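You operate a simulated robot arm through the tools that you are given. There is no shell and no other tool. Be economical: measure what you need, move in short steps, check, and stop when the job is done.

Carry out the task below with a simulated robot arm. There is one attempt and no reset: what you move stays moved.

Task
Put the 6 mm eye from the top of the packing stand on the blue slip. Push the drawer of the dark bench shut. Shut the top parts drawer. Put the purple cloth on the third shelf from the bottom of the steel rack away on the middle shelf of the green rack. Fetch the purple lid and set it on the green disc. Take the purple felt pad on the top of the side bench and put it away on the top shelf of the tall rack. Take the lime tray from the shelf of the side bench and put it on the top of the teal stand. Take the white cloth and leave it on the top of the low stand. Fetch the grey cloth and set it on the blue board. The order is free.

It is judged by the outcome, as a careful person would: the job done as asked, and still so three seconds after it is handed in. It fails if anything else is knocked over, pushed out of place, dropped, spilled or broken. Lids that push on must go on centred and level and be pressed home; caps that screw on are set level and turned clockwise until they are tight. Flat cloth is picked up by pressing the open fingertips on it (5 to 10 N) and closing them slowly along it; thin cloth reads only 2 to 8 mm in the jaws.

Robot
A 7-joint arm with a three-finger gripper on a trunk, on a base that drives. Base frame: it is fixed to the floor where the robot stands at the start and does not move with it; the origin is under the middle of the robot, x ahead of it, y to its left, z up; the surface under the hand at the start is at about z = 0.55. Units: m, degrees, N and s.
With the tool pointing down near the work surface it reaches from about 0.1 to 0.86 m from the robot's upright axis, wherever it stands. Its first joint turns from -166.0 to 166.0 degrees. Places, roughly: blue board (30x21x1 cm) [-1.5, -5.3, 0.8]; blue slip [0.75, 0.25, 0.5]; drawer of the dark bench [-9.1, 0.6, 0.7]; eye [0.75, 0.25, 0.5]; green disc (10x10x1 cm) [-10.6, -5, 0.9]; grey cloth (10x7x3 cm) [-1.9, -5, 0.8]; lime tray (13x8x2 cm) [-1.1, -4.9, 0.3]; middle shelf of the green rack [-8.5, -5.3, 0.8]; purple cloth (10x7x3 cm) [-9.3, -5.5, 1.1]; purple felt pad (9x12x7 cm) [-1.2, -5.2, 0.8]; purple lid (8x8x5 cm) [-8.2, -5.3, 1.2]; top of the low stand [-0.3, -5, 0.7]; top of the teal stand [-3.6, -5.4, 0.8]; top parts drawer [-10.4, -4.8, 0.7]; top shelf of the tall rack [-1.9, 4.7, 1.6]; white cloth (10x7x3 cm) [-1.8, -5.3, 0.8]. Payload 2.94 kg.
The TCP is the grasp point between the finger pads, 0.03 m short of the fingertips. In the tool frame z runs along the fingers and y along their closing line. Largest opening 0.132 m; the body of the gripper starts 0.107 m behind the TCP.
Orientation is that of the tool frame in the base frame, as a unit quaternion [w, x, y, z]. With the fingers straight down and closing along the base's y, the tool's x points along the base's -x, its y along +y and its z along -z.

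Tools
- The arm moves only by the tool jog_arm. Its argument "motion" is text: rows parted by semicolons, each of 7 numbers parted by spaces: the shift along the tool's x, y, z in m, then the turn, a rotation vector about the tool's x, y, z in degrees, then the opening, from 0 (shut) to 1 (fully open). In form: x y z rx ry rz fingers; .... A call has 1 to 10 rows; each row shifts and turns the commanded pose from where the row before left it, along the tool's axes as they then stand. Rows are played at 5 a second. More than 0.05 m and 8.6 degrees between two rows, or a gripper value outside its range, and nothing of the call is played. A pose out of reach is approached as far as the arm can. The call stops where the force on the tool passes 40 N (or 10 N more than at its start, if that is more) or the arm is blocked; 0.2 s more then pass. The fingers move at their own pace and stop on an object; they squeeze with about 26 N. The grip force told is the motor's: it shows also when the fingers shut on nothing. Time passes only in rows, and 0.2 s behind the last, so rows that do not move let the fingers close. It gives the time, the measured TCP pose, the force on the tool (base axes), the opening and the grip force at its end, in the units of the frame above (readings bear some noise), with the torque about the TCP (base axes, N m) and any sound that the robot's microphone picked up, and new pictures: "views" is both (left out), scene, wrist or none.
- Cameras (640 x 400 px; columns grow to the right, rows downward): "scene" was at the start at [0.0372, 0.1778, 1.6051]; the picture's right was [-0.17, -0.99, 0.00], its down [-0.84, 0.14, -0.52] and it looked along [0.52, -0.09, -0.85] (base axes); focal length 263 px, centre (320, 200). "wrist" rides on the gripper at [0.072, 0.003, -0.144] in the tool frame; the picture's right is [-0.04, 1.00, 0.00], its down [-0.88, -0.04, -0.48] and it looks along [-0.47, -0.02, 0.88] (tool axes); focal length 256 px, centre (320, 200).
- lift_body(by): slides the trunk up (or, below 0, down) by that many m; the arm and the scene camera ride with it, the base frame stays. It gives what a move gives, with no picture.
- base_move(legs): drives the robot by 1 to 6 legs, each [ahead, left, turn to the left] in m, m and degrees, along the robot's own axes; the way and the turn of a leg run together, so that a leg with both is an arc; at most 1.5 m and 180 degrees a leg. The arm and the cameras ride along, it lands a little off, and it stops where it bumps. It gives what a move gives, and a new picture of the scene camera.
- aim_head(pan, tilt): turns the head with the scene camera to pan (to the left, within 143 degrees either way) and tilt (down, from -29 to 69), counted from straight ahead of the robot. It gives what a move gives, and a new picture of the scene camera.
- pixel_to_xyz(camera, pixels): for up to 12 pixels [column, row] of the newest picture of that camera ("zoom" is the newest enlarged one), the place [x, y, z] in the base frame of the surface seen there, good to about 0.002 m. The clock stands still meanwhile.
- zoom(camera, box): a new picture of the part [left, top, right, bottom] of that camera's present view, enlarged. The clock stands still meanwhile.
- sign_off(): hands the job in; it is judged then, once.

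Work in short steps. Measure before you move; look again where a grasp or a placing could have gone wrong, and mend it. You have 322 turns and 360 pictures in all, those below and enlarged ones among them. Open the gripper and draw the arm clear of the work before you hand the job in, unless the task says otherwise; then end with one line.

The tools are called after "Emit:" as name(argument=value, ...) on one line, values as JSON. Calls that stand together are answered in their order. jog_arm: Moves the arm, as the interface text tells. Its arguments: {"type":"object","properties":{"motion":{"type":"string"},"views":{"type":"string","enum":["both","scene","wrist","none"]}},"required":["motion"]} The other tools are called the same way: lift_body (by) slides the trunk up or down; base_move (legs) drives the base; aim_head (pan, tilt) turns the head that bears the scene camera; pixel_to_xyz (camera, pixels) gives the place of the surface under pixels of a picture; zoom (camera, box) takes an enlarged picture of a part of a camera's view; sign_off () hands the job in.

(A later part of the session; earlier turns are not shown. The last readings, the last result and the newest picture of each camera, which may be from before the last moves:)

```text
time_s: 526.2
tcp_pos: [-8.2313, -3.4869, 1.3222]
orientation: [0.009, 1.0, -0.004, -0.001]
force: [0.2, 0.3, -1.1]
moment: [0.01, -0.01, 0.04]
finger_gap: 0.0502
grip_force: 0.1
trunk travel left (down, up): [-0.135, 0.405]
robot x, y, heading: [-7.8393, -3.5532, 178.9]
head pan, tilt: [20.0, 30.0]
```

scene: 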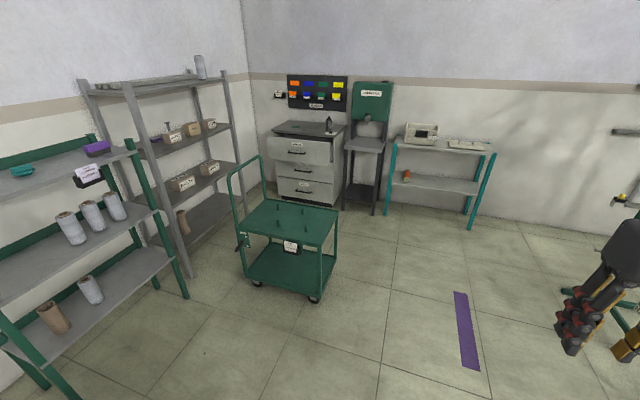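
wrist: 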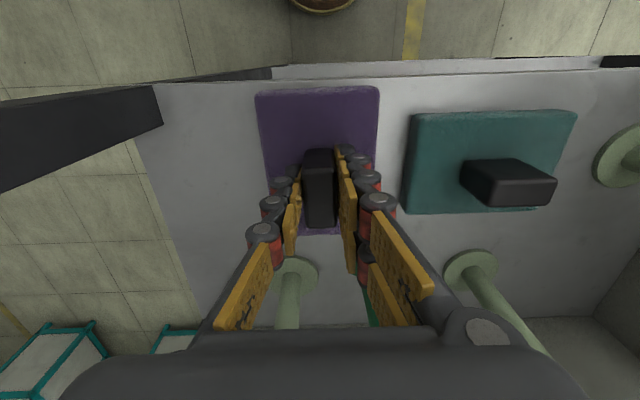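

Zoom on the racks and measure.

Emit:
aim_head(pan=60, tilt=30)

Emit:
zoom(camera="scene", box=[200, 60, 460, 260])

Emit:
pixel_to_xyz(camera="scene", pixels=[[242, 142], [278, 133], [323, 128], [230, 155], [342, 132], [235, 215], [342, 183], [252, 300], [340, 265], [440, 330], [395, 280], [520, 265]])

```text
time_s: 527.2
tcp_pos: [-8.2302, -3.4871, 1.3213]
orientation: [0.009, 1.0, -0.005, -0.003]
force: [0.0, -0.2, -0.2]
moment: [-0.01, 0.03, -0.02]
finger_gap: 0.0503
grip_force: 0.2
trunk travel left (down, up): [-0.135, 0.405]
robot x, y, heading: [-7.8426, -3.5561, 179.1]
head pan, tilt: [60.0, 30.0]
```

scene: 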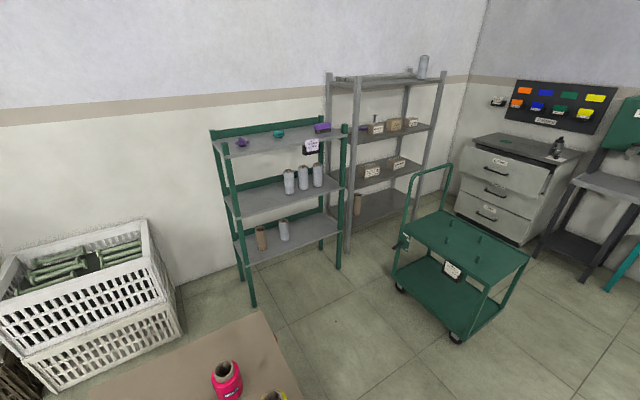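

```text
2.00 times, centred on (330, 160) of scene
```

zoom: 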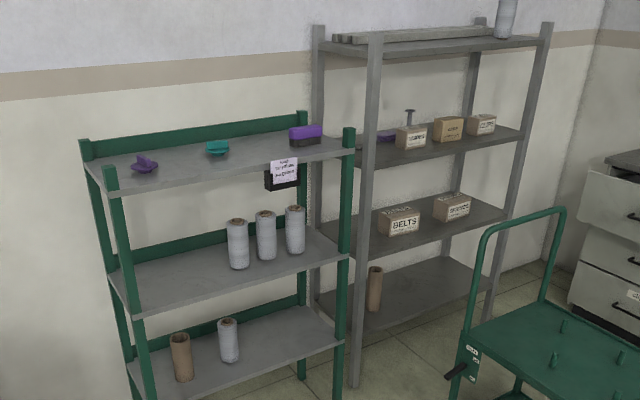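

```text
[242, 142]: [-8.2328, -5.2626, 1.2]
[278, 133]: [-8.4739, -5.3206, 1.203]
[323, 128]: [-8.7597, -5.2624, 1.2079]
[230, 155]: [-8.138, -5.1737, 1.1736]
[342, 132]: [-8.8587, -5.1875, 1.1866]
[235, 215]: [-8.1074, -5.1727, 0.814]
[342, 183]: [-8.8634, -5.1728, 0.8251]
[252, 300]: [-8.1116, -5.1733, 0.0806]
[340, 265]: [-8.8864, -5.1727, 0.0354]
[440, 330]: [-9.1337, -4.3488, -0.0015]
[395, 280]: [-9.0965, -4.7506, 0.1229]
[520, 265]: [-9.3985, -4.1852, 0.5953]
```

Drive in front of the green rack: turn south, go to (−8.4, −4.55).

Emit:
base_move(legs=[[0, 0, 91], [0.3, -0.55, 0], [0.65, 0, 0]])

Emit:
aim_head(pan=0, tilt=35)

```text
time_s: 537.8
tcp_pos: [-8.4788, -4.8823, 1.3208]
orientation: [0.008, 0.705, 0.709, 0.005]
force: [0.1, 0.8, -0.2]
moment: [0.02, -0.02, -0.01]
finger_gap: 0.0503
grip_force: 0.0
trunk travel left (down, up): [-0.135, 0.405]
robot x, y, heading: [-8.4139, -4.4932, -90.2]
head pan, tilt: [60.0, 30.0]
```

scene: 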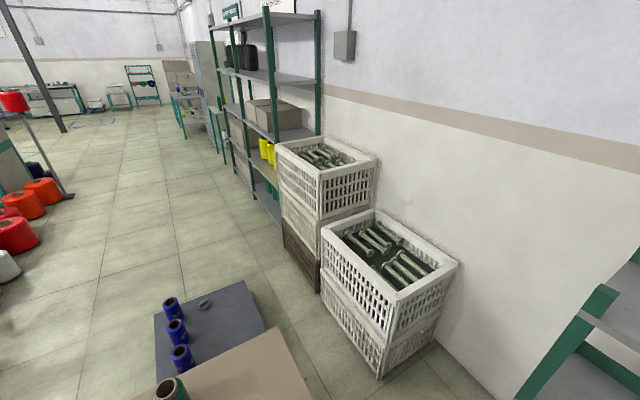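

```text
time_s: 539.1
tcp_pos: [-8.4789, -4.8832, 1.3212]
orientation: [0.009, 0.705, 0.709, 0.004]
force: [-0.1, -0.1, 0.0]
moment: [0.0, -0.02, 0.01]
finger_gap: 0.0502
grip_force: 0.1
trunk travel left (down, up): [-0.135, 0.405]
robot x, y, heading: [-8.4134, -4.4914, -90.4]
head pan, tilt: [0.0, 35.0]
```

scene: 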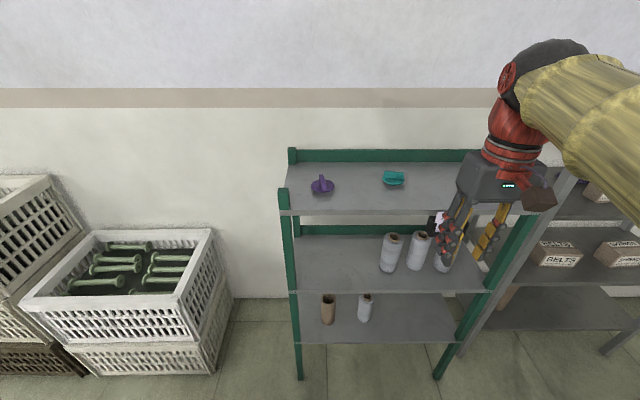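

Zoom on the lid and measure.

Emit:
zoom(camera="scene", box=[280, 140, 440, 240])

Emit:
pixel_to_xyz(camera="scene", pixels=[[322, 180], [322, 188], [313, 187], [331, 187], [322, 193], [340, 205], [300, 210], [460, 205], [340, 170], [300, 150], [330, 180], [394, 177]])

```text
4.00 times, centred on (360, 190) of scene
```

zoom: 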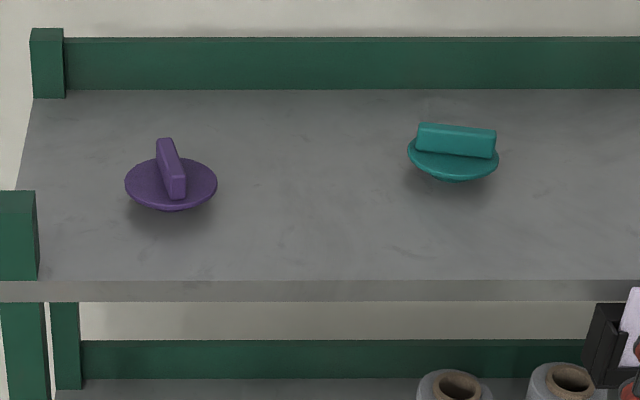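

```text
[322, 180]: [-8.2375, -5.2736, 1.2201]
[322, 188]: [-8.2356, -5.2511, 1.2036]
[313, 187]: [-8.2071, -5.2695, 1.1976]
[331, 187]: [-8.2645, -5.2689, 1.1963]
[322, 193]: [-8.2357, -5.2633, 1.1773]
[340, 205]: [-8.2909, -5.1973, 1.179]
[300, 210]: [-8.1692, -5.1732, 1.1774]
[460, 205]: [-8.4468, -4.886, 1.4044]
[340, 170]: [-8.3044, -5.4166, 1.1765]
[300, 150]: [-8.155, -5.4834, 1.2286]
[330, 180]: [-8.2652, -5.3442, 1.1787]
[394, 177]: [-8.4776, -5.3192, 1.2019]
```

Lid centre (−8.236, −5.267), fin on top z 1.20–1.225. Raise the trunk 0.3, move ahead 0.15 and left 0.15.

Emit:
lift_body(by=0.3)

Emit:
base_move(legs=[[0.15, 0.17, 0]])

Emit:
jog_arm(motion="-0.03 0.012 0.035 0 0 0 0.5; -0.03 0.012 0.035 0 0 0 0.5; -0.03 0.012 0.035 0 0 0 0.5; -0.03 0.012 0.035 0 0 0 0.5; -0.03 0.012 0.035 0 0 0 0.5; 0 0 0.03 0 0 0 0.5; 0 0 0 0 0 0 0.5", views="both")

```text
time_s: 542.1
tcp_pos: [-8.4783, -4.8825, 1.6198]
orientation: [0.007, 0.706, 0.709, 0.004]
force: [0.4, -1.1, 0.1]
moment: [0.0, 0.02, -0.01]
finger_gap: 0.0502
grip_force: 0.0
trunk travel left (down, up): [-0.435, 0.105]
robot x, y, heading: [-8.4118, -4.4957, -90.4]
head pan, tilt: [0.0, 35.0]
```

```text
time_s: 543.4
tcp_pos: [-8.3941, -4.9695, 1.6212]
orientation: [0.008, 0.686, 0.727, 0.005]
force: [-1.1, -1.2, -0.6]
moment: [0.1, -0.12, -0.01]
finger_gap: 0.0502
grip_force: 0.1
trunk travel left (down, up): [-0.435, 0.105]
robot x, y, heading: [-8.347, -4.578, -87.4]
head pan, tilt: [0.0, 35.0]
stopped in leg 1: the robot was blocked; the commanded pose is now the measured one
```

scene: 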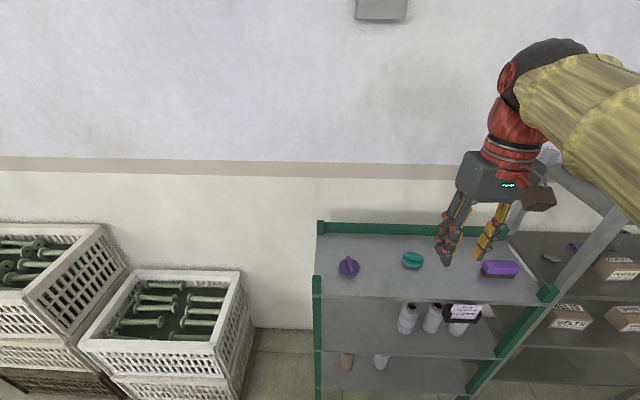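

```text
time_s: 545.0
tcp_pos: [-8.3209, -5.1162, 1.4204]
orientation: [0.008, 0.687, 0.727, 0.003]
force: [0.4, -0.2, -0.6]
moment: [0.02, 0.0, 0.02]
finger_gap: 0.0659
grip_force: 0.0
trunk travel left (down, up): [-0.435, 0.105]
robot x, y, heading: [-8.3466, -4.5779, -87.2]
head pan, tilt: [0.0, 35.0]
```

scene: 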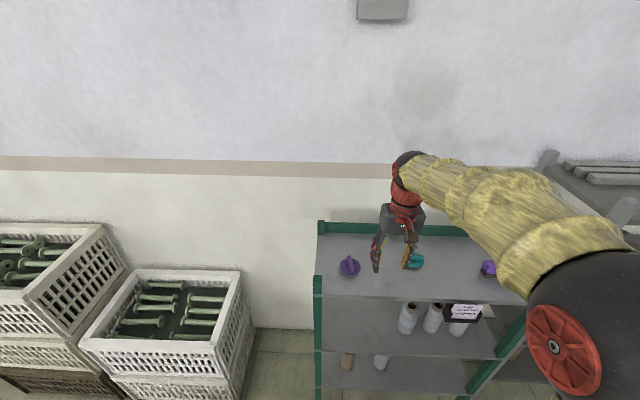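
wrist: 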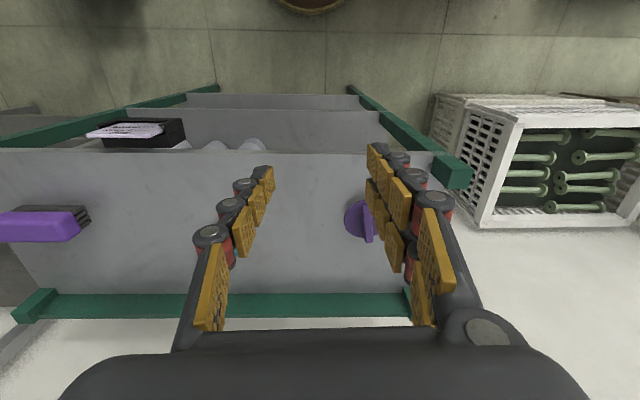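

The base bumped something on its left (probably the white crates). Step back slightly, and check.

Emit:
base_move(legs=[[-0.03, -0.04, -2.8]])

Emit:
aim_head(pan=40, tilt=60)

Emit:
pixel_to_xyz(camera="scene", pixels=[[100, 150], [150, 200], [200, 200], [60, 250], [230, 160], [120, 300], [250, 250]])

```text
time_s: 545.9
tcp_pos: [-8.3903, -5.0838, 1.4223]
orientation: [0.01, 0.705, 0.709, 0.003]
force: [0.1, 0.2, 0.5]
moment: [-0.07, -0.08, -0.02]
finger_gap: 0.066
grip_force: 0.1
trunk travel left (down, up): [-0.435, 0.105]
robot x, y, heading: [-8.3869, -4.5476, -90.3]
head pan, tilt: [0.0, 35.0]
```

scene: 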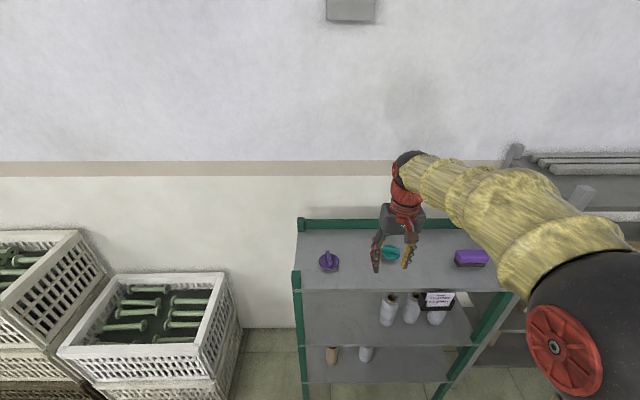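

```text
time_s: 547.0
tcp_pos: [-8.3884, -5.0861, 1.4203]
orientation: [0.008, 0.704, 0.71, 0.004]
force: [0.2, 0.4, -0.3]
moment: [0.03, 0.01, -0.01]
finger_gap: 0.0659
grip_force: 0.0
trunk travel left (down, up): [-0.435, 0.105]
robot x, y, heading: [-8.3916, -4.5473, -90.3]
head pan, tilt: [40.0, 60.0]
```

scene: 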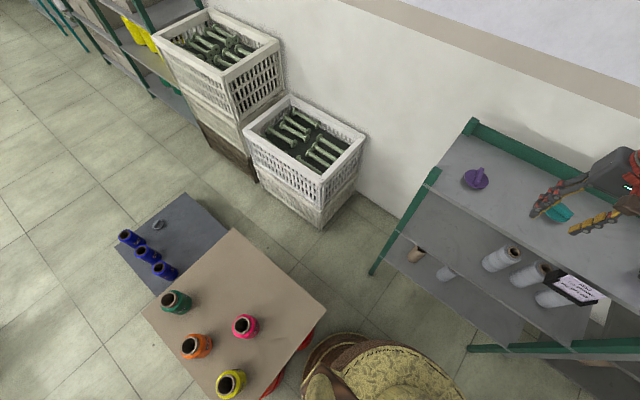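

```text
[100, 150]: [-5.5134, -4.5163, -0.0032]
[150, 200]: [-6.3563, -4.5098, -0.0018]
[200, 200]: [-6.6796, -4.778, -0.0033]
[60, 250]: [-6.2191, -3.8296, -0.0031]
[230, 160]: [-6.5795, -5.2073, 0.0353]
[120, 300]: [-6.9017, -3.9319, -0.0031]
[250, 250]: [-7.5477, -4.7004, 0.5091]
```

I'd brushed the pallet table; nothing toppled. Reach the lid from here: move above it.

Emit:
jog_arm(motion="-0.03 0.028 0 0 0 0 0.5; -0.03 0.028 0 0 0 0 0.5; -0.03 0.028 0 0 0 0 0.5; -0.03 0.028 0 0 0 0 0.5; -0.03 0.028 0 0 0 0 0.5; -0.025 0.013 0.03 0 0 0 0.5; 0 0 0.03 0 0 0 0.5; 0 0 0 0 0 0 0.5", views="wrist")

Emit:
zoom(camera="wrist", box=[250, 100, 400, 200])

```text
time_s: 548.8
tcp_pos: [-8.2316, -5.2609, 1.365]
orientation: [0.008, 0.705, 0.709, 0.003]
force: [-0.3, 1.1, 0.2]
moment: [0.01, 0.0, 0.02]
finger_gap: 0.066
grip_force: 0.0
trunk travel left (down, up): [-0.435, 0.105]
robot x, y, heading: [-8.3861, -4.5451, -90.2]
head pan, tilt: [40.0, 60.0]
```

wrist: 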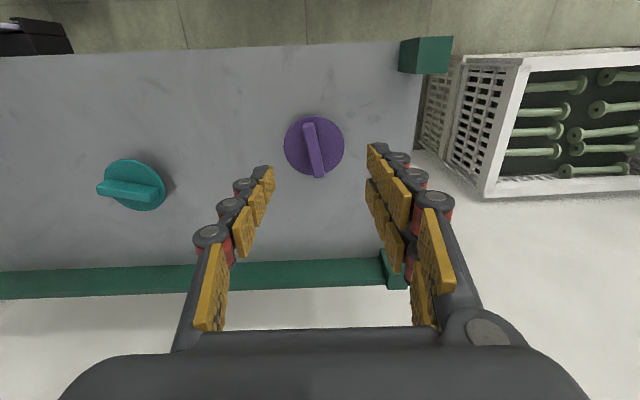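

```text
4.00 times, centred on (325, 150) of wrist
```

zoom: 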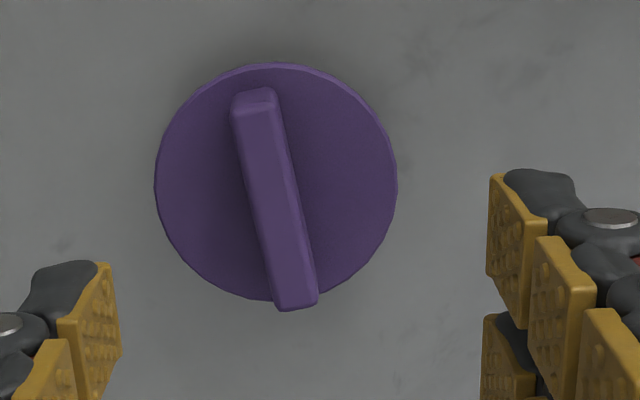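

Emit:
pixel_to_xyz(camera="zoom", pixels=[[252, 100], [275, 200], [295, 295], [160, 190], [393, 185], [275, 70], [240, 270], [265, 150]])

```text
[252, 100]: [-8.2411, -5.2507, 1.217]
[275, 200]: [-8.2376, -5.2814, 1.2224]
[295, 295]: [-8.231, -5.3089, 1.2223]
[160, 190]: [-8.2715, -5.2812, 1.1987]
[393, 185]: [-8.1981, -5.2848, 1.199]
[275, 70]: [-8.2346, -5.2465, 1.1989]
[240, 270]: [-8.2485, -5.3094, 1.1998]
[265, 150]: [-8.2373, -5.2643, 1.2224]
```

Fin runs 10° off y; lid centre (−8.236, −5.280), fin top 1.2225. Turn −10°, centre and go down.

Emit:
jog_arm(motion="0 0 0 0 0 -5 0.4; 0 0 0 0 0 -5 0.4; -0.018 -0.008 0 0 0 0 0.4; 0 0 0.045 0 0 0 0.4; 0 0 0.03 0 0 0 0.4; 0 0 0 0 0 0 0.4", views="wrist")

```text
time_s: 550.2
tcp_pos: [-8.2359, -5.2816, 1.2923]
orientation: [0.009, 0.64, 0.768, 0.002]
force: [0.1, -0.6, 0.4]
moment: [-0.01, 0.01, 0.01]
finger_gap: 0.0529
grip_force: 0.0
trunk travel left (down, up): [-0.435, 0.105]
robot x, y, heading: [-8.3897, -4.5451, -90.2]
head pan, tilt: [40.0, 60.0]
```

wrist: 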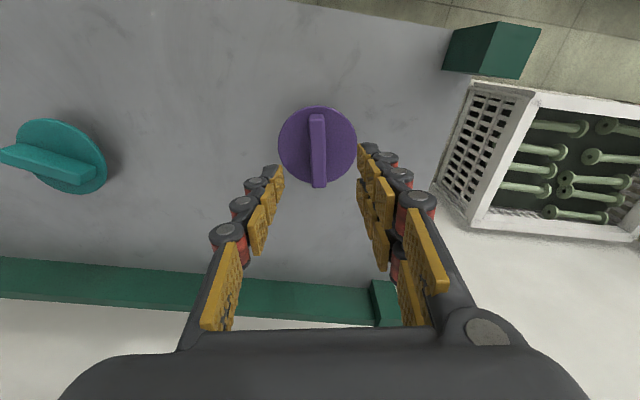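

Aligned with the fin. Descend 5.8 cm and close.

Emit:
jog_arm(motion="0 0 0.03 0 0 0 0.4; 0 0 0.02 0 0 0 0.4; 0 0 0.007 0 0 0 0.4; 0 0 0 0 0 0 0.4; 0 0 0 0 0 0 0; 0 0 0 0 0 0 0; 0 0 0 0 0 0 0; 0 0 0 0 0 0 0", views="wrist")

```text
time_s: 552.0
tcp_pos: [-8.2346, -5.2806, 1.2325]
orientation: [0.009, 0.64, 0.768, 0.002]
force: [-0.7, 0.0, -0.4]
moment: [-0.01, -0.02, 0.01]
finger_gap: 0.013
grip_force: 26.4
trunk travel left (down, up): [-0.435, 0.105]
robot x, y, heading: [-8.3846, -4.5451, -90.5]
head pan, tilt: [40.0, 60.0]
```

wrist: 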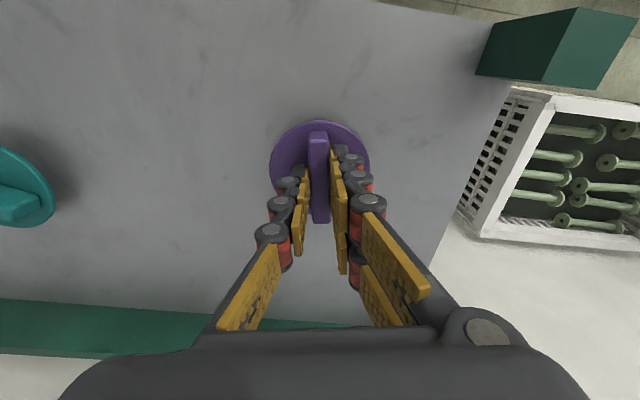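

Held (13 mm). Lift, un-turn, retract, back off.

Emit:
jog_arm(motion="0 0 -0.03 0 0 0 0; 0 0 -0.045 0 0 0 0; 0 0 -0.045 0 0 5 0; 0 0 -0.03 0 0 5 0; 0.045 -0.015 0 0 0 0 0; 0.045 -0.015 0 0 0 0 0; 0.045 -0.015 0 0 0 0 0; 0.045 -0.015 0 0 0 0 0; 0.045 -0.015 0 0 0 0 0; 0.045 -0.015 0 0 0 0 0", views="wrist")

Emit:
base_move(legs=[[-0.75, 0, 0]])

Emit:
aim_head(pan=-55, tilt=38)

```text
time_s: 554.2
tcp_pos: [-8.3269, -5.0085, 1.3807]
orientation: [0.009, 0.705, 0.71, 0.003]
force: [0.4, 0.1, -0.1]
moment: [-0.05, 0.01, 0.0]
finger_gap: 0.0128
grip_force: 25.9
trunk travel left (down, up): [-0.435, 0.105]
robot x, y, heading: [-8.3877, -4.5464, -90.0]
head pan, tilt: [40.0, 60.0]
```

wrist: 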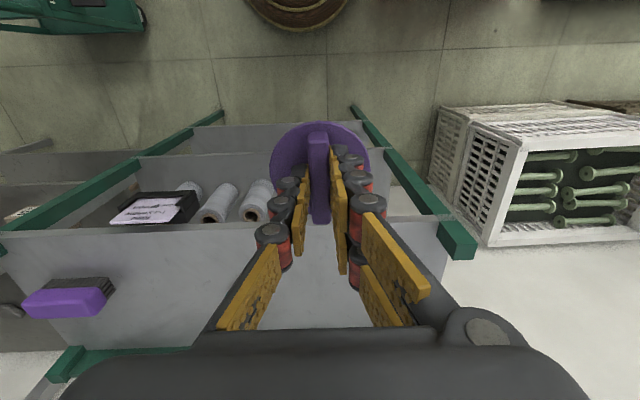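

```text
time_s: 558.3
tcp_pos: [-8.3247, -4.2569, 1.3802]
orientation: [0.009, 0.707, 0.708, 0.002]
force: [-0.1, 0.1, 0.0]
moment: [-0.05, -0.01, 0.02]
finger_gap: 0.0128
grip_force: 26.1
trunk travel left (down, up): [-0.435, 0.105]
robot x, y, heading: [-8.3819, -3.7944, -90.4]
head pan, tilt: [40.0, 60.0]
```

scene: 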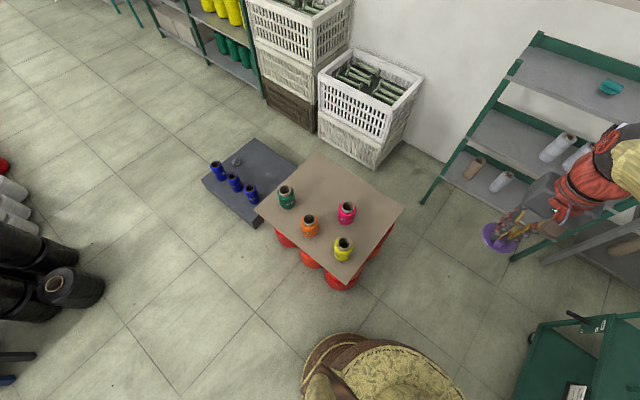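

```text
time_s: 560.0
tcp_pos: [-8.3249, -4.2581, 1.3809]
orientation: [0.009, 0.706, 0.708, 0.002]
force: [-0.1, -0.3, -0.4]
moment: [0.01, 0.0, -0.01]
finger_gap: 0.0128
grip_force: 26.1
trunk travel left (down, up): [-0.435, 0.105]
robot x, y, heading: [-8.3818, -3.7898, -90.1]
head pan, tilt: [-55.0, 38.0]
```

scene: 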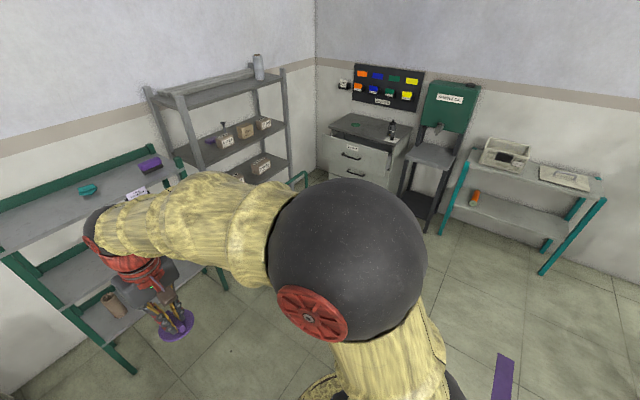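

Drive west to about (−9.7, −3.7), facing west, and look at the cabinet.

Emit:
base_move(legs=[[0, 0, -90], [1.2, -0.05, 0]])

Emit:
aim_head(pan=45, tilt=45)

```text
time_s: 569.9
tcp_pos: [-10.0437, -3.8031, 1.38]
orientation: [0.008, 1.0, 0.005, -0.004]
force: [-1.7, 0.6, 0.1]
moment: [0.02, -0.05, -0.02]
finger_gap: 0.0129
grip_force: 25.8
trunk travel left (down, up): [-0.435, 0.105]
robot x, y, heading: [-9.5769, -3.7446, 179.9]
head pan, tilt: [-55.0, 38.0]
```

scene: 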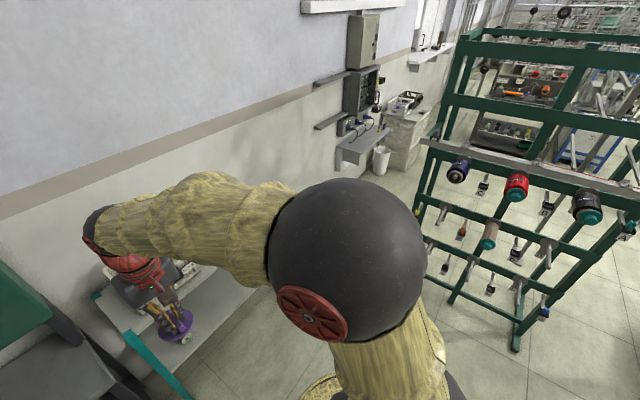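

```text
time_s: 571.6
tcp_pos: [-10.0435, -3.8031, 1.3805]
orientation: [0.009, 1.0, 0.005, -0.004]
force: [0.0, -1.4, -0.3]
moment: [0.0, -0.04, -0.01]
finger_gap: 0.0129
grip_force: 25.9
trunk travel left (down, up): [-0.435, 0.105]
robot x, y, heading: [-9.5816, -3.7446, 179.9]
head pan, tilt: [45.0, 45.0]
```

scene: 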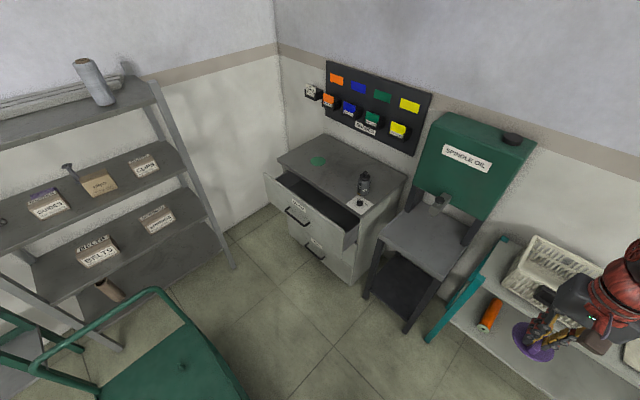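

Measure disc, cabinet, drawer, stand and cart.

Emit:
pixel_to_xyz(camera="scene", pixels=[[318, 160], [278, 165], [355, 225], [405, 180], [265, 180], [346, 240], [298, 215], [352, 280], [383, 232], [440, 270], [240, 370], [110, 350]])

Emit:
zoom(camera="scene", box=[255, 125, 415, 290])

```text
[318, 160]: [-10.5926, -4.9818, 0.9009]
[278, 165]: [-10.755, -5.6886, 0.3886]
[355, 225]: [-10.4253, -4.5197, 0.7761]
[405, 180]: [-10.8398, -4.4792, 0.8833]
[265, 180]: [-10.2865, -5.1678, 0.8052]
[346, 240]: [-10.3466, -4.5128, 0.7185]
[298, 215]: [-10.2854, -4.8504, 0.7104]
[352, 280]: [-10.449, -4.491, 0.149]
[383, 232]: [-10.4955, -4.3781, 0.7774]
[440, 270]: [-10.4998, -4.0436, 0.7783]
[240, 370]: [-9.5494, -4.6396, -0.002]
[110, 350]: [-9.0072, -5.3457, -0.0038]
```

```text
2.42 times, centred on (335, 208) of scene
```

zoom: 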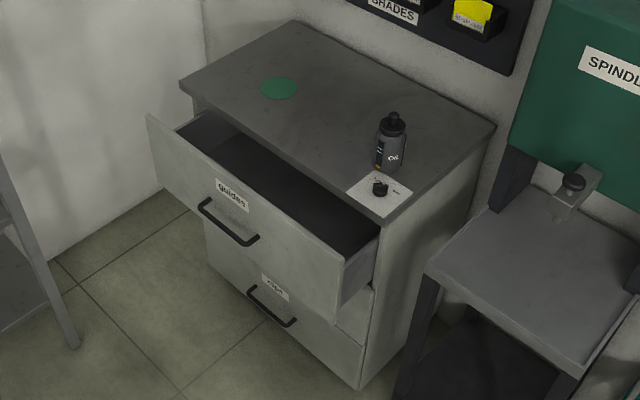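

Check the cart's extent before choosing the standing point.

Emit:
aim_head(pan=75, tilt=55)

Emit:
pixel_to_xyz(camera="scene", pixels=[[330, 280], [300, 250], [350, 330], [380, 380], [280, 200], [250, 230], [200, 300], [300, 390], [320, 220]])

```text
time_s: 572.6
tcp_pos: [-10.0437, -3.8043, 1.3792]
orientation: [0.009, 1.0, 0.005, -0.004]
force: [-0.5, 0.5, -0.5]
moment: [-0.02, -0.05, 0.02]
finger_gap: 0.0133
grip_force: 25.8
trunk travel left (down, up): [-0.435, 0.105]
robot x, y, heading: [-9.5819, -3.7401, 180.1]
head pan, tilt: [75.0, 55.0]
```

scene: 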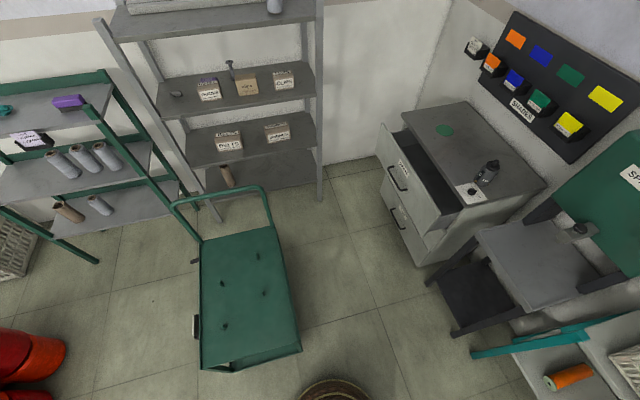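

```text
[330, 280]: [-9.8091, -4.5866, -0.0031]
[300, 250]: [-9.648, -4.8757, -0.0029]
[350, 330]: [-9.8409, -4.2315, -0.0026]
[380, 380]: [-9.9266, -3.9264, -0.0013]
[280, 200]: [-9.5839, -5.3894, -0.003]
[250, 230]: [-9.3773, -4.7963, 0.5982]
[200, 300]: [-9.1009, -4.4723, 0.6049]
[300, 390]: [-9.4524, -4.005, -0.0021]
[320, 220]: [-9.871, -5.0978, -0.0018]
```

Stand at about (−9.97, −4.55), facing the cabinet diagonally (heading ≈ −145°).

Emit:
base_move(legs=[[0.38, 0, 0], [0, 0, 35], [0.465, 0.663, 0]])

Emit:
aim_head(pan=0, tilt=50)

```text
time_s: 580.6
tcp_pos: [-10.2967, -4.8796, 1.3795]
orientation: [0.01, 0.951, 0.311, -0.001]
force: [0.1, 0.2, -0.2]
moment: [0.02, -0.03, 0.01]
finger_gap: 0.013
grip_force: 26.2
trunk travel left (down, up): [-0.435, 0.105]
robot x, y, heading: [-9.9529, -4.5591, -144.3]
head pan, tilt: [75.0, 55.0]
```

scene: 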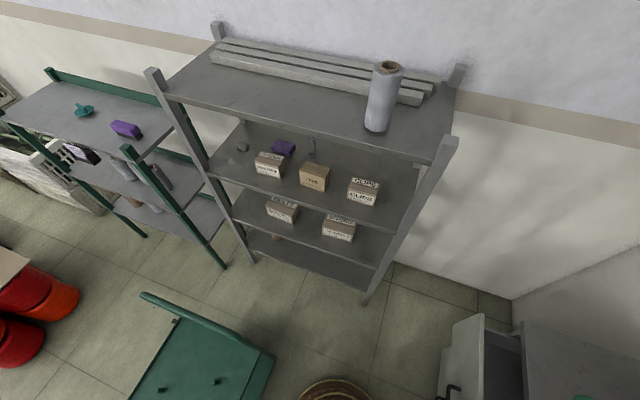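

```text
time_s: 582.1
tcp_pos: [-10.2964, -4.8776, 1.3796]
orientation: [0.01, 0.95, 0.311, -0.002]
force: [0.4, 0.0, -0.1]
moment: [-0.02, 0.06, 0.0]
finger_gap: 0.013
grip_force: 25.8
trunk travel left (down, up): [-0.435, 0.105]
robot x, y, heading: [-9.9576, -4.5578, -144.8]
head pan, tilt: [0.0, 50.0]
```

scene: 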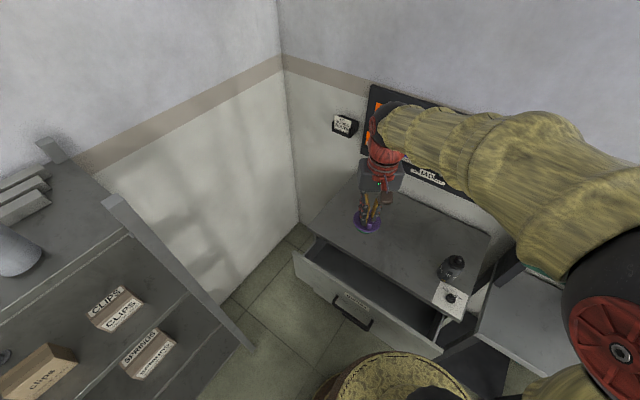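

Lower the trunk 0.28 and move the lid over the disc.

Emit:
lift_body(by=-0.28)

Emit:
jog_arm(motion="-0.043 -0.0131 0 0 0 0 0; -0.043 -0.0131 0 0 0 0 0; -0.043 -0.0131 0 0 0 0 0; -0.043 -0.0131 0 0 0 0 0; -0.043 -0.0131 0 0 0 0 0; -0.043 -0.0131 0 0 0 0 0; -0.043 -0.0131 0 0 0 0 0; 0 0 0 0 0 0 0", views="both")

```text
time_s: 584.9
tcp_pos: [-10.2958, -4.8795, 1.0999]
orientation: [0.01, 0.95, 0.311, -0.002]
force: [-0.5, 0.2, -0.2]
moment: [0.01, 0.03, -0.01]
finger_gap: 0.013
grip_force: 25.7
trunk travel left (down, up): [-0.155, 0.385]
robot x, y, heading: [-9.9577, -4.5585, -144.4]
head pan, tilt: [0.0, 50.0]
```

```text
time_s: 586.7
tcp_pos: [-10.5972, -4.9838, 1.0989]
orientation: [0.009, 0.95, 0.311, -0.002]
force: [-0.1, -0.5, 0.0]
moment: [-0.03, 0.01, -0.01]
finger_gap: 0.0131
grip_force: 25.6
trunk travel left (down, up): [-0.155, 0.385]
robot x, y, heading: [-9.9552, -4.5591, -144.4]
head pan, tilt: [0.0, 50.0]
```

scene: 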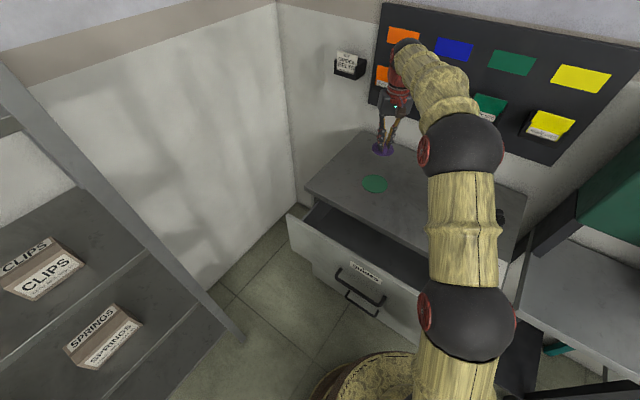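
wrist: 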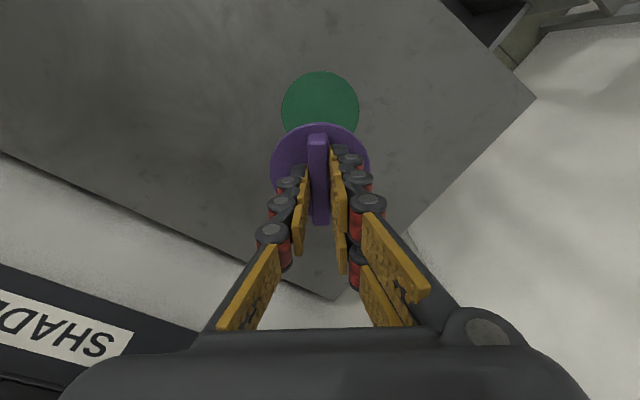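

Measure the disc exactly (edges in the wrist view).

Emit:
pixel_to_xyz(camera="wrist", pixels=[[283, 107], [358, 105], [320, 72], [295, 82], [347, 81], [320, 95], [220, 110]])

Emit:
pixel_to_xyz(camera="scene", pixels=[[363, 184], [386, 184], [374, 176], [374, 192], [374, 184]])

```text
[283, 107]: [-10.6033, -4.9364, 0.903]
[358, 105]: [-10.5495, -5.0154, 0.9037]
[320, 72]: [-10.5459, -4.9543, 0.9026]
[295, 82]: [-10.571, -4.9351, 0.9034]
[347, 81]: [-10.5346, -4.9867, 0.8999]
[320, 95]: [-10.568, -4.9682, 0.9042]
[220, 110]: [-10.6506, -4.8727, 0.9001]
```

```text
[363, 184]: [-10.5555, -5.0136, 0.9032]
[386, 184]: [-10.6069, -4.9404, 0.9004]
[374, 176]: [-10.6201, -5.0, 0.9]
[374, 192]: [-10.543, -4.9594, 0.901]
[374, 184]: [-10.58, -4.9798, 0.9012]
```

Disc centre (−10.580, −4.978), z 0.903. Correct and lower.

Emit:
jog_arm(motion="0.0173 0.0052 0 0 0 0 0; 0 0 0.045 0 0 0 0; 0 0 0.045 0 0 0 0; 0 0 0.035 0 0 0 0; 0 0 0 0 0 0 0", views="wrist")

```text
time_s: 587.9
tcp_pos: [-10.5797, -4.977, 0.9759]
orientation: [0.01, 0.95, 0.311, -0.001]
force: [-0.3, -0.5, -1.0]
moment: [-0.03, -0.05, -0.01]
finger_gap: 0.0129
grip_force: 26.1
trunk travel left (down, up): [-0.155, 0.385]
robot x, y, heading: [-9.9528, -4.5594, -144.4]
head pan, tilt: [0.0, 50.0]
```

wrist: 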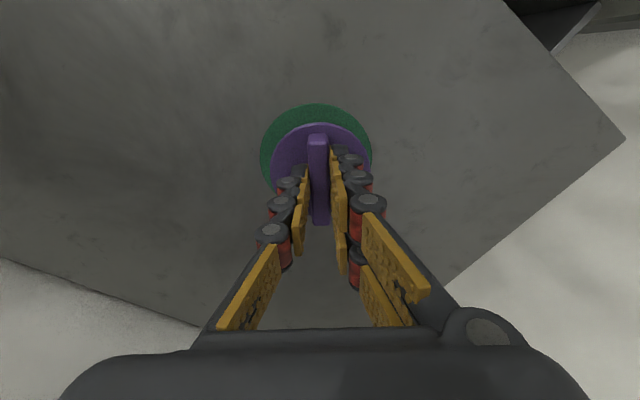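

Slight 3 mm correction and lower to contact.

Emit:
jog_arm(motion="0 -0.003 0.008 0 0 0 0; 0 0 0.006 0 0 0 0; 0 0 0.003 0 0 0 0; 0 0 0.002 0 0 0 0; 0 0 0 0 0 0 0", views="wrist")

```text
time_s: 589.1
tcp_pos: [-10.579, -4.976, 0.9561]
orientation: [0.011, 0.95, 0.312, -0.002]
force: [0.6, 0.3, 0.7]
moment: [-0.02, -0.02, -0.01]
finger_gap: 0.013
grip_force: 26.2
trunk travel left (down, up): [-0.155, 0.385]
robot x, y, heading: [-9.9599, -4.5563, -144.6]
head pan, tilt: [0.0, 50.0]
```

wrist: 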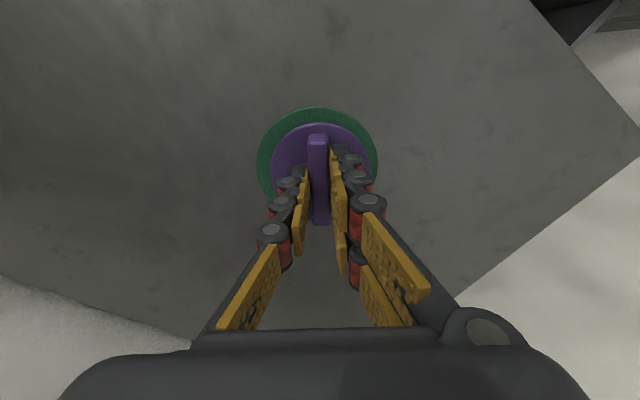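

Still no contact; lower 2 mm steps.

Emit:
jog_arm(motion="0 0 0.002 0 0 0 0; 0 0 0.002 0 0 0 0; 0 0 0 0 0 0 0", views="none")

```text
time_s: 589.9
tcp_pos: [-10.5798, -4.9773, 0.9565]
orientation: [0.011, 0.95, 0.311, -0.003]
force: [-2.2, -0.2, 14.6]
moment: [0.0, 0.14, 0.0]
finger_gap: 0.0125
grip_force: 25.8
trunk travel left (down, up): [-0.155, 0.385]
robot x, y, heading: [-9.9542, -4.56, -144.5]
head pan, tilt: [0.0, 50.0]
```

Contact 15 N. Release, rise.

Emit:
jog_arm(motion="0 0 -0.001 0 0 0 0.15; 0 0 0 0 0 0 0.3; 0 0 0 0 0 0 0.3; 0 0 -0.02 0 0 0 0.3; 0 0 -0.04 0 0 0 0.3; 0 0 -0.045 0 0 0 0.3; 0 0 0 0 0 0 0.3", views="wrist")

```text
time_s: 591.5
tcp_pos: [-10.5782, -4.9726, 1.0595]
orientation: [0.01, 0.95, 0.311, -0.001]
force: [-0.9, 0.2, 0.4]
moment: [-0.02, -0.03, -0.01]
finger_gap: 0.0399
grip_force: 0.1
trunk travel left (down, up): [-0.155, 0.385]
robot x, y, heading: [-9.9573, -4.5587, -144.7]
head pan, tilt: [0.0, 50.0]
```

wrist: 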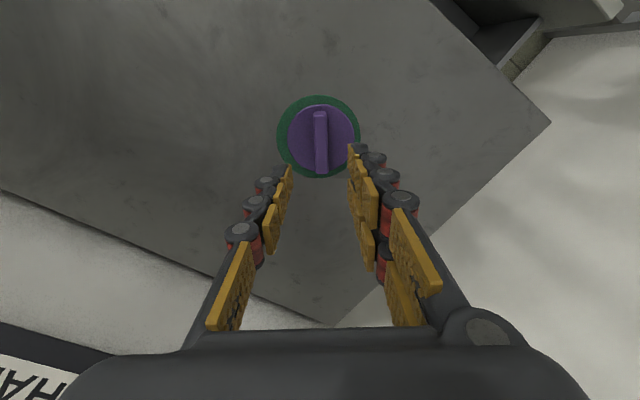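

The lid sits centred on the disc. Now the top drawer: bring the hand in front of it.

Emit:
jog_arm(motion="0.042 0.0139 0 0 0 0 0; 0.042 0.0139 0 0 0 0 0; 0.042 0.0139 0 0 0 0 0; 0.042 0.0139 0 0 0 0 0; 0.042 0.0139 0 0 0 0 0; 0.042 0.0139 0 0 0 0 0; 0.042 0.0139 0 0 0 0 0; 0.042 0.0139 0 0 0 0 0; 0.042 0.0139 0 0 0 0 0; 0 0 0 0 0 0 0", views="none")

Emit:
jog_arm(motion="0 0 0 0 0 7.3 0; 0 0 0 0 0 7.3 0; 0 0 0 0 0 7.3 0; 0 0 0 0 0 7.3 0; 0 0 0 0 0 7.3 0; 0 0 0 0 0 0 0", views="both")

```text
time_s: 593.7
tcp_pos: [-10.1994, -4.8534, 1.0589]
orientation: [0.01, 0.95, 0.311, -0.002]
force: [-0.2, 0.2, -0.5]
moment: [-0.03, -0.01, 0.0]
finger_gap: 0.0001
grip_force: 26.4
trunk travel left (down, up): [-0.155, 0.385]
robot x, y, heading: [-9.9574, -4.5603, -144.5]
head pan, tilt: [0.0, 50.0]
```

```text
time_s: 595.1
tcp_pos: [-10.2, -4.8519, 1.0583]
orientation: [0.009, 1.0, -0.004, 0.001]
force: [0.1, -0.1, -1.2]
moment: [0.04, 0.0, 0.0]
finger_gap: 0.0
grip_force: 25.8
trunk travel left (down, up): [-0.155, 0.385]
robot x, y, heading: [-9.9588, -4.5616, -144.3]
head pan, tilt: [0.0, 50.0]
```

scene: 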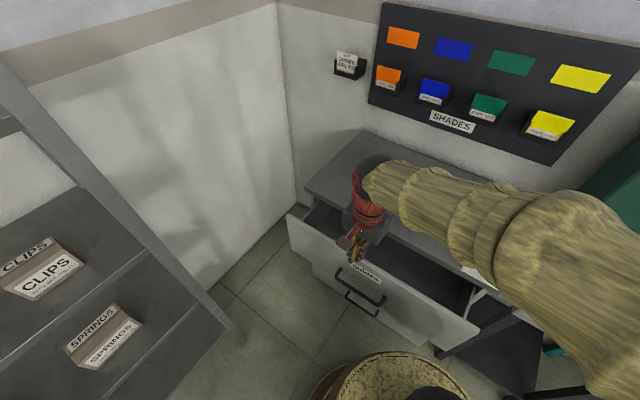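
wrist: 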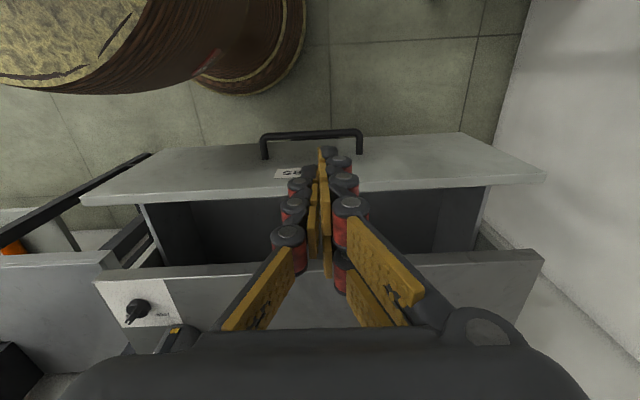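

Measure drawer front and handle.

Emit:
pixel_to_xyz(camera="wrist", pixels=[[265, 150], [312, 133], [360, 148], [180, 170], [420, 165], [150, 190], [480, 180], [400, 150], [250, 270]])

```text
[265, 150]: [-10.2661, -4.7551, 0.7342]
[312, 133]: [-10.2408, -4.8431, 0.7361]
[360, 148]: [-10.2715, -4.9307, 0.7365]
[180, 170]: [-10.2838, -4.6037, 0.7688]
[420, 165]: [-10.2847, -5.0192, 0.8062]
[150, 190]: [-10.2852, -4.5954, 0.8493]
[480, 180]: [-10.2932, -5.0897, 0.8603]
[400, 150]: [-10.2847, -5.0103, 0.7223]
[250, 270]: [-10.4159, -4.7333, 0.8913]
```

Front face x≈−10.285, top z≈0.86, handle at z≈0.735. Lower closed fingers in front, above the handle, at y −4.845.

Emit:
jog_arm(motion="-0.02 -0.006 0.03 0 0 0 0; 0 0 0.045 0 0 0 0; 0 0 0.045 0 0 0 0; 0 0 0.045 0 0 0 0; 0 0 0.045 0 0 0 0; 0 0 0.04 0 0 0 0; 0 0 0 0 0 0 0", views="wrist")

```text
time_s: 596.7
tcp_pos: [-10.2207, -4.8521, 0.8081]
orientation: [0.008, 1.0, -0.003, 0.002]
force: [1.0, 0.2, -0.2]
moment: [-0.01, -0.04, -0.03]
finger_gap: 0.0001
grip_force: 25.7
trunk travel left (down, up): [-0.155, 0.385]
robot x, y, heading: [-9.9543, -4.5556, -144.6]
head pan, tilt: [0.0, 50.0]
```

wrist: 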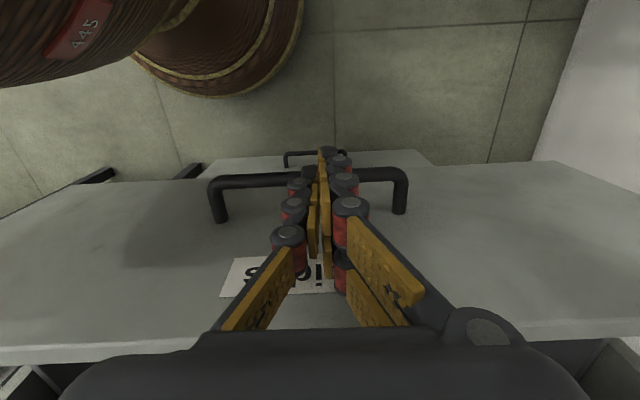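

Push −x (tool −x) gradually.

Emit:
jog_arm(motion="-0.03 0 0 0 0 0 0; -0.03 0 0 0 0 0 0; -0.03 0 0 0 0 0 0; -0.03 0 0 0 0 0 0; -0.03 0 0 0 0 0 0; -0.02 0 0 0 0 0 0; -0.02 0 0 0 0 0 0; 0 0 0 0 0 0 0", views="both")

```text
time_s: 598.3
tcp_pos: [-10.3921, -4.8497, 0.8055]
orientation: [0.004, 1.0, 0.001, 0.008]
force: [11.5, -2.5, -2.4]
moment: [0.38, 1.11, 0.29]
finger_gap: 0.0
grip_force: 25.9
trunk travel left (down, up): [-0.155, 0.385]
robot x, y, heading: [-9.9526, -4.5591, -144.5]
head pan, tilt: [0.0, 50.0]
stopped in row 7: the force on the tool passed its limit at 60 N (the readings are from after the stop); the commanded pose is now the measured one
```

scene: 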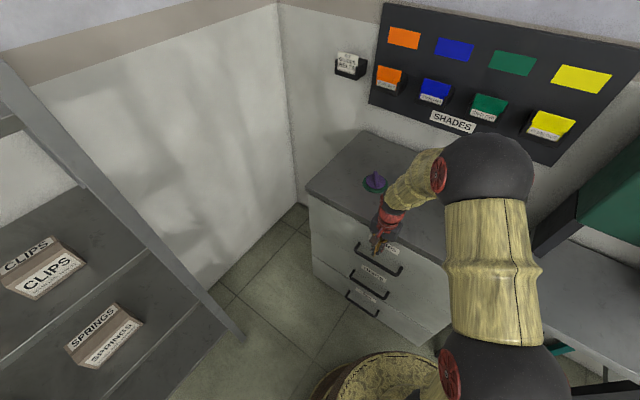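
wrist: 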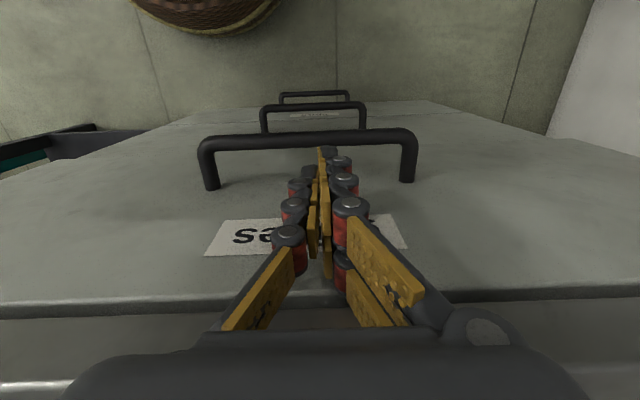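

The drawer looks flush (60 N stop). Retreat and verify.

Emit:
jog_arm(motion="0.03 0 0 0 0 0 0; 0.03 0 0 0 0 0 0; 0 0 -0.045 0 0 0 0; 0 0 -0.045 0 0 0 0; 0 0 -0.045 0 0 0 0; 0 0 -0.045 0 0 0 0; 0 0 -0.045 0 0 0 0; 0 0 -0.045 0 0 0 0; 0 0 0 0 0 0 0", views="wrist")

Emit:
pixel_to_xyz(camera="wrist", pixels=[[200, 160], [420, 160], [200, 150], [420, 150], [250, 200], [320, 130], [180, 180], [460, 180]])

```text
time_s: 600.3
tcp_pos: [-10.3413, -4.8464, 1.0796]
orientation: [0.007, 1.0, 0.0, 0.009]
force: [-0.1, 0.6, -0.5]
moment: [-0.03, -0.02, 0.0]
finger_gap: 0.0001
grip_force: 26.2
trunk travel left (down, up): [-0.155, 0.385]
robot x, y, heading: [-9.958, -4.5592, -144.1]
head pan, tilt: [0.0, 50.0]
```

wrist: 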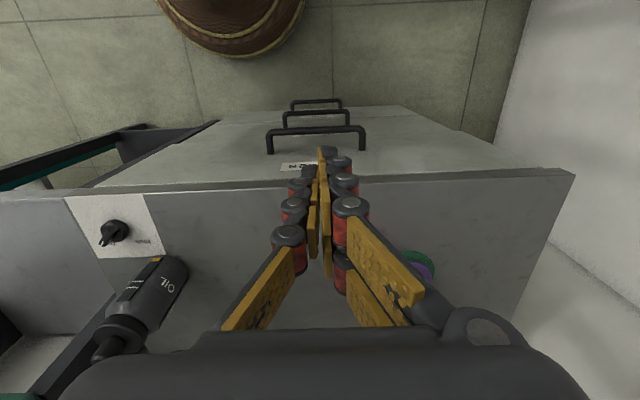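

```text
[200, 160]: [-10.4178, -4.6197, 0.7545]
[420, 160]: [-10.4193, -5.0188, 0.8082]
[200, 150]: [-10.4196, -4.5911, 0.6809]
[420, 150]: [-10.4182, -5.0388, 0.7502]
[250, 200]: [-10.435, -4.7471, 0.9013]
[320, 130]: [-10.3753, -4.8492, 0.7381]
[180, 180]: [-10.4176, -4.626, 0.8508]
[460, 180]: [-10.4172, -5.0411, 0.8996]
```

Compare with the lower drawers' face.

Emit:
pixel_to_xyz(camera="wrist", pixels=[[240, 132], [400, 132], [410, 122], [240, 122], [230, 140], [430, 135], [420, 112]])

Emit:
zoom(camera="wrist", box=[180, 90, 480, 200])

Emit:
zoom(camera="scene", box=[290, 150, 470, 350])

```text
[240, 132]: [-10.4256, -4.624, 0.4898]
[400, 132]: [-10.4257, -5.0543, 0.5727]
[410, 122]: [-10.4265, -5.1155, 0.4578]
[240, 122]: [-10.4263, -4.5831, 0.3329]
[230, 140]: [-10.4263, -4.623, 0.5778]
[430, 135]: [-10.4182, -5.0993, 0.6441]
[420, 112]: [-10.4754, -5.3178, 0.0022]
```

```text
2.13 times, centred on (330, 145) of wrist
```

zoom: 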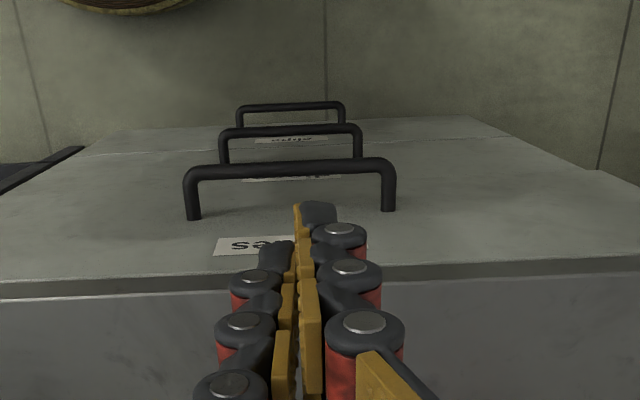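

```text
2.00 times, centred on (380, 250) of scene
```

zoom: 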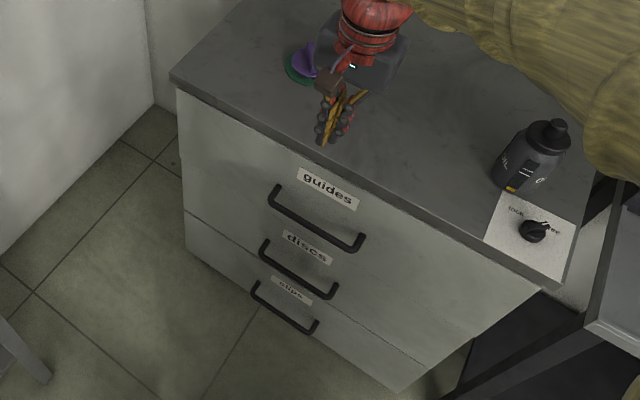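

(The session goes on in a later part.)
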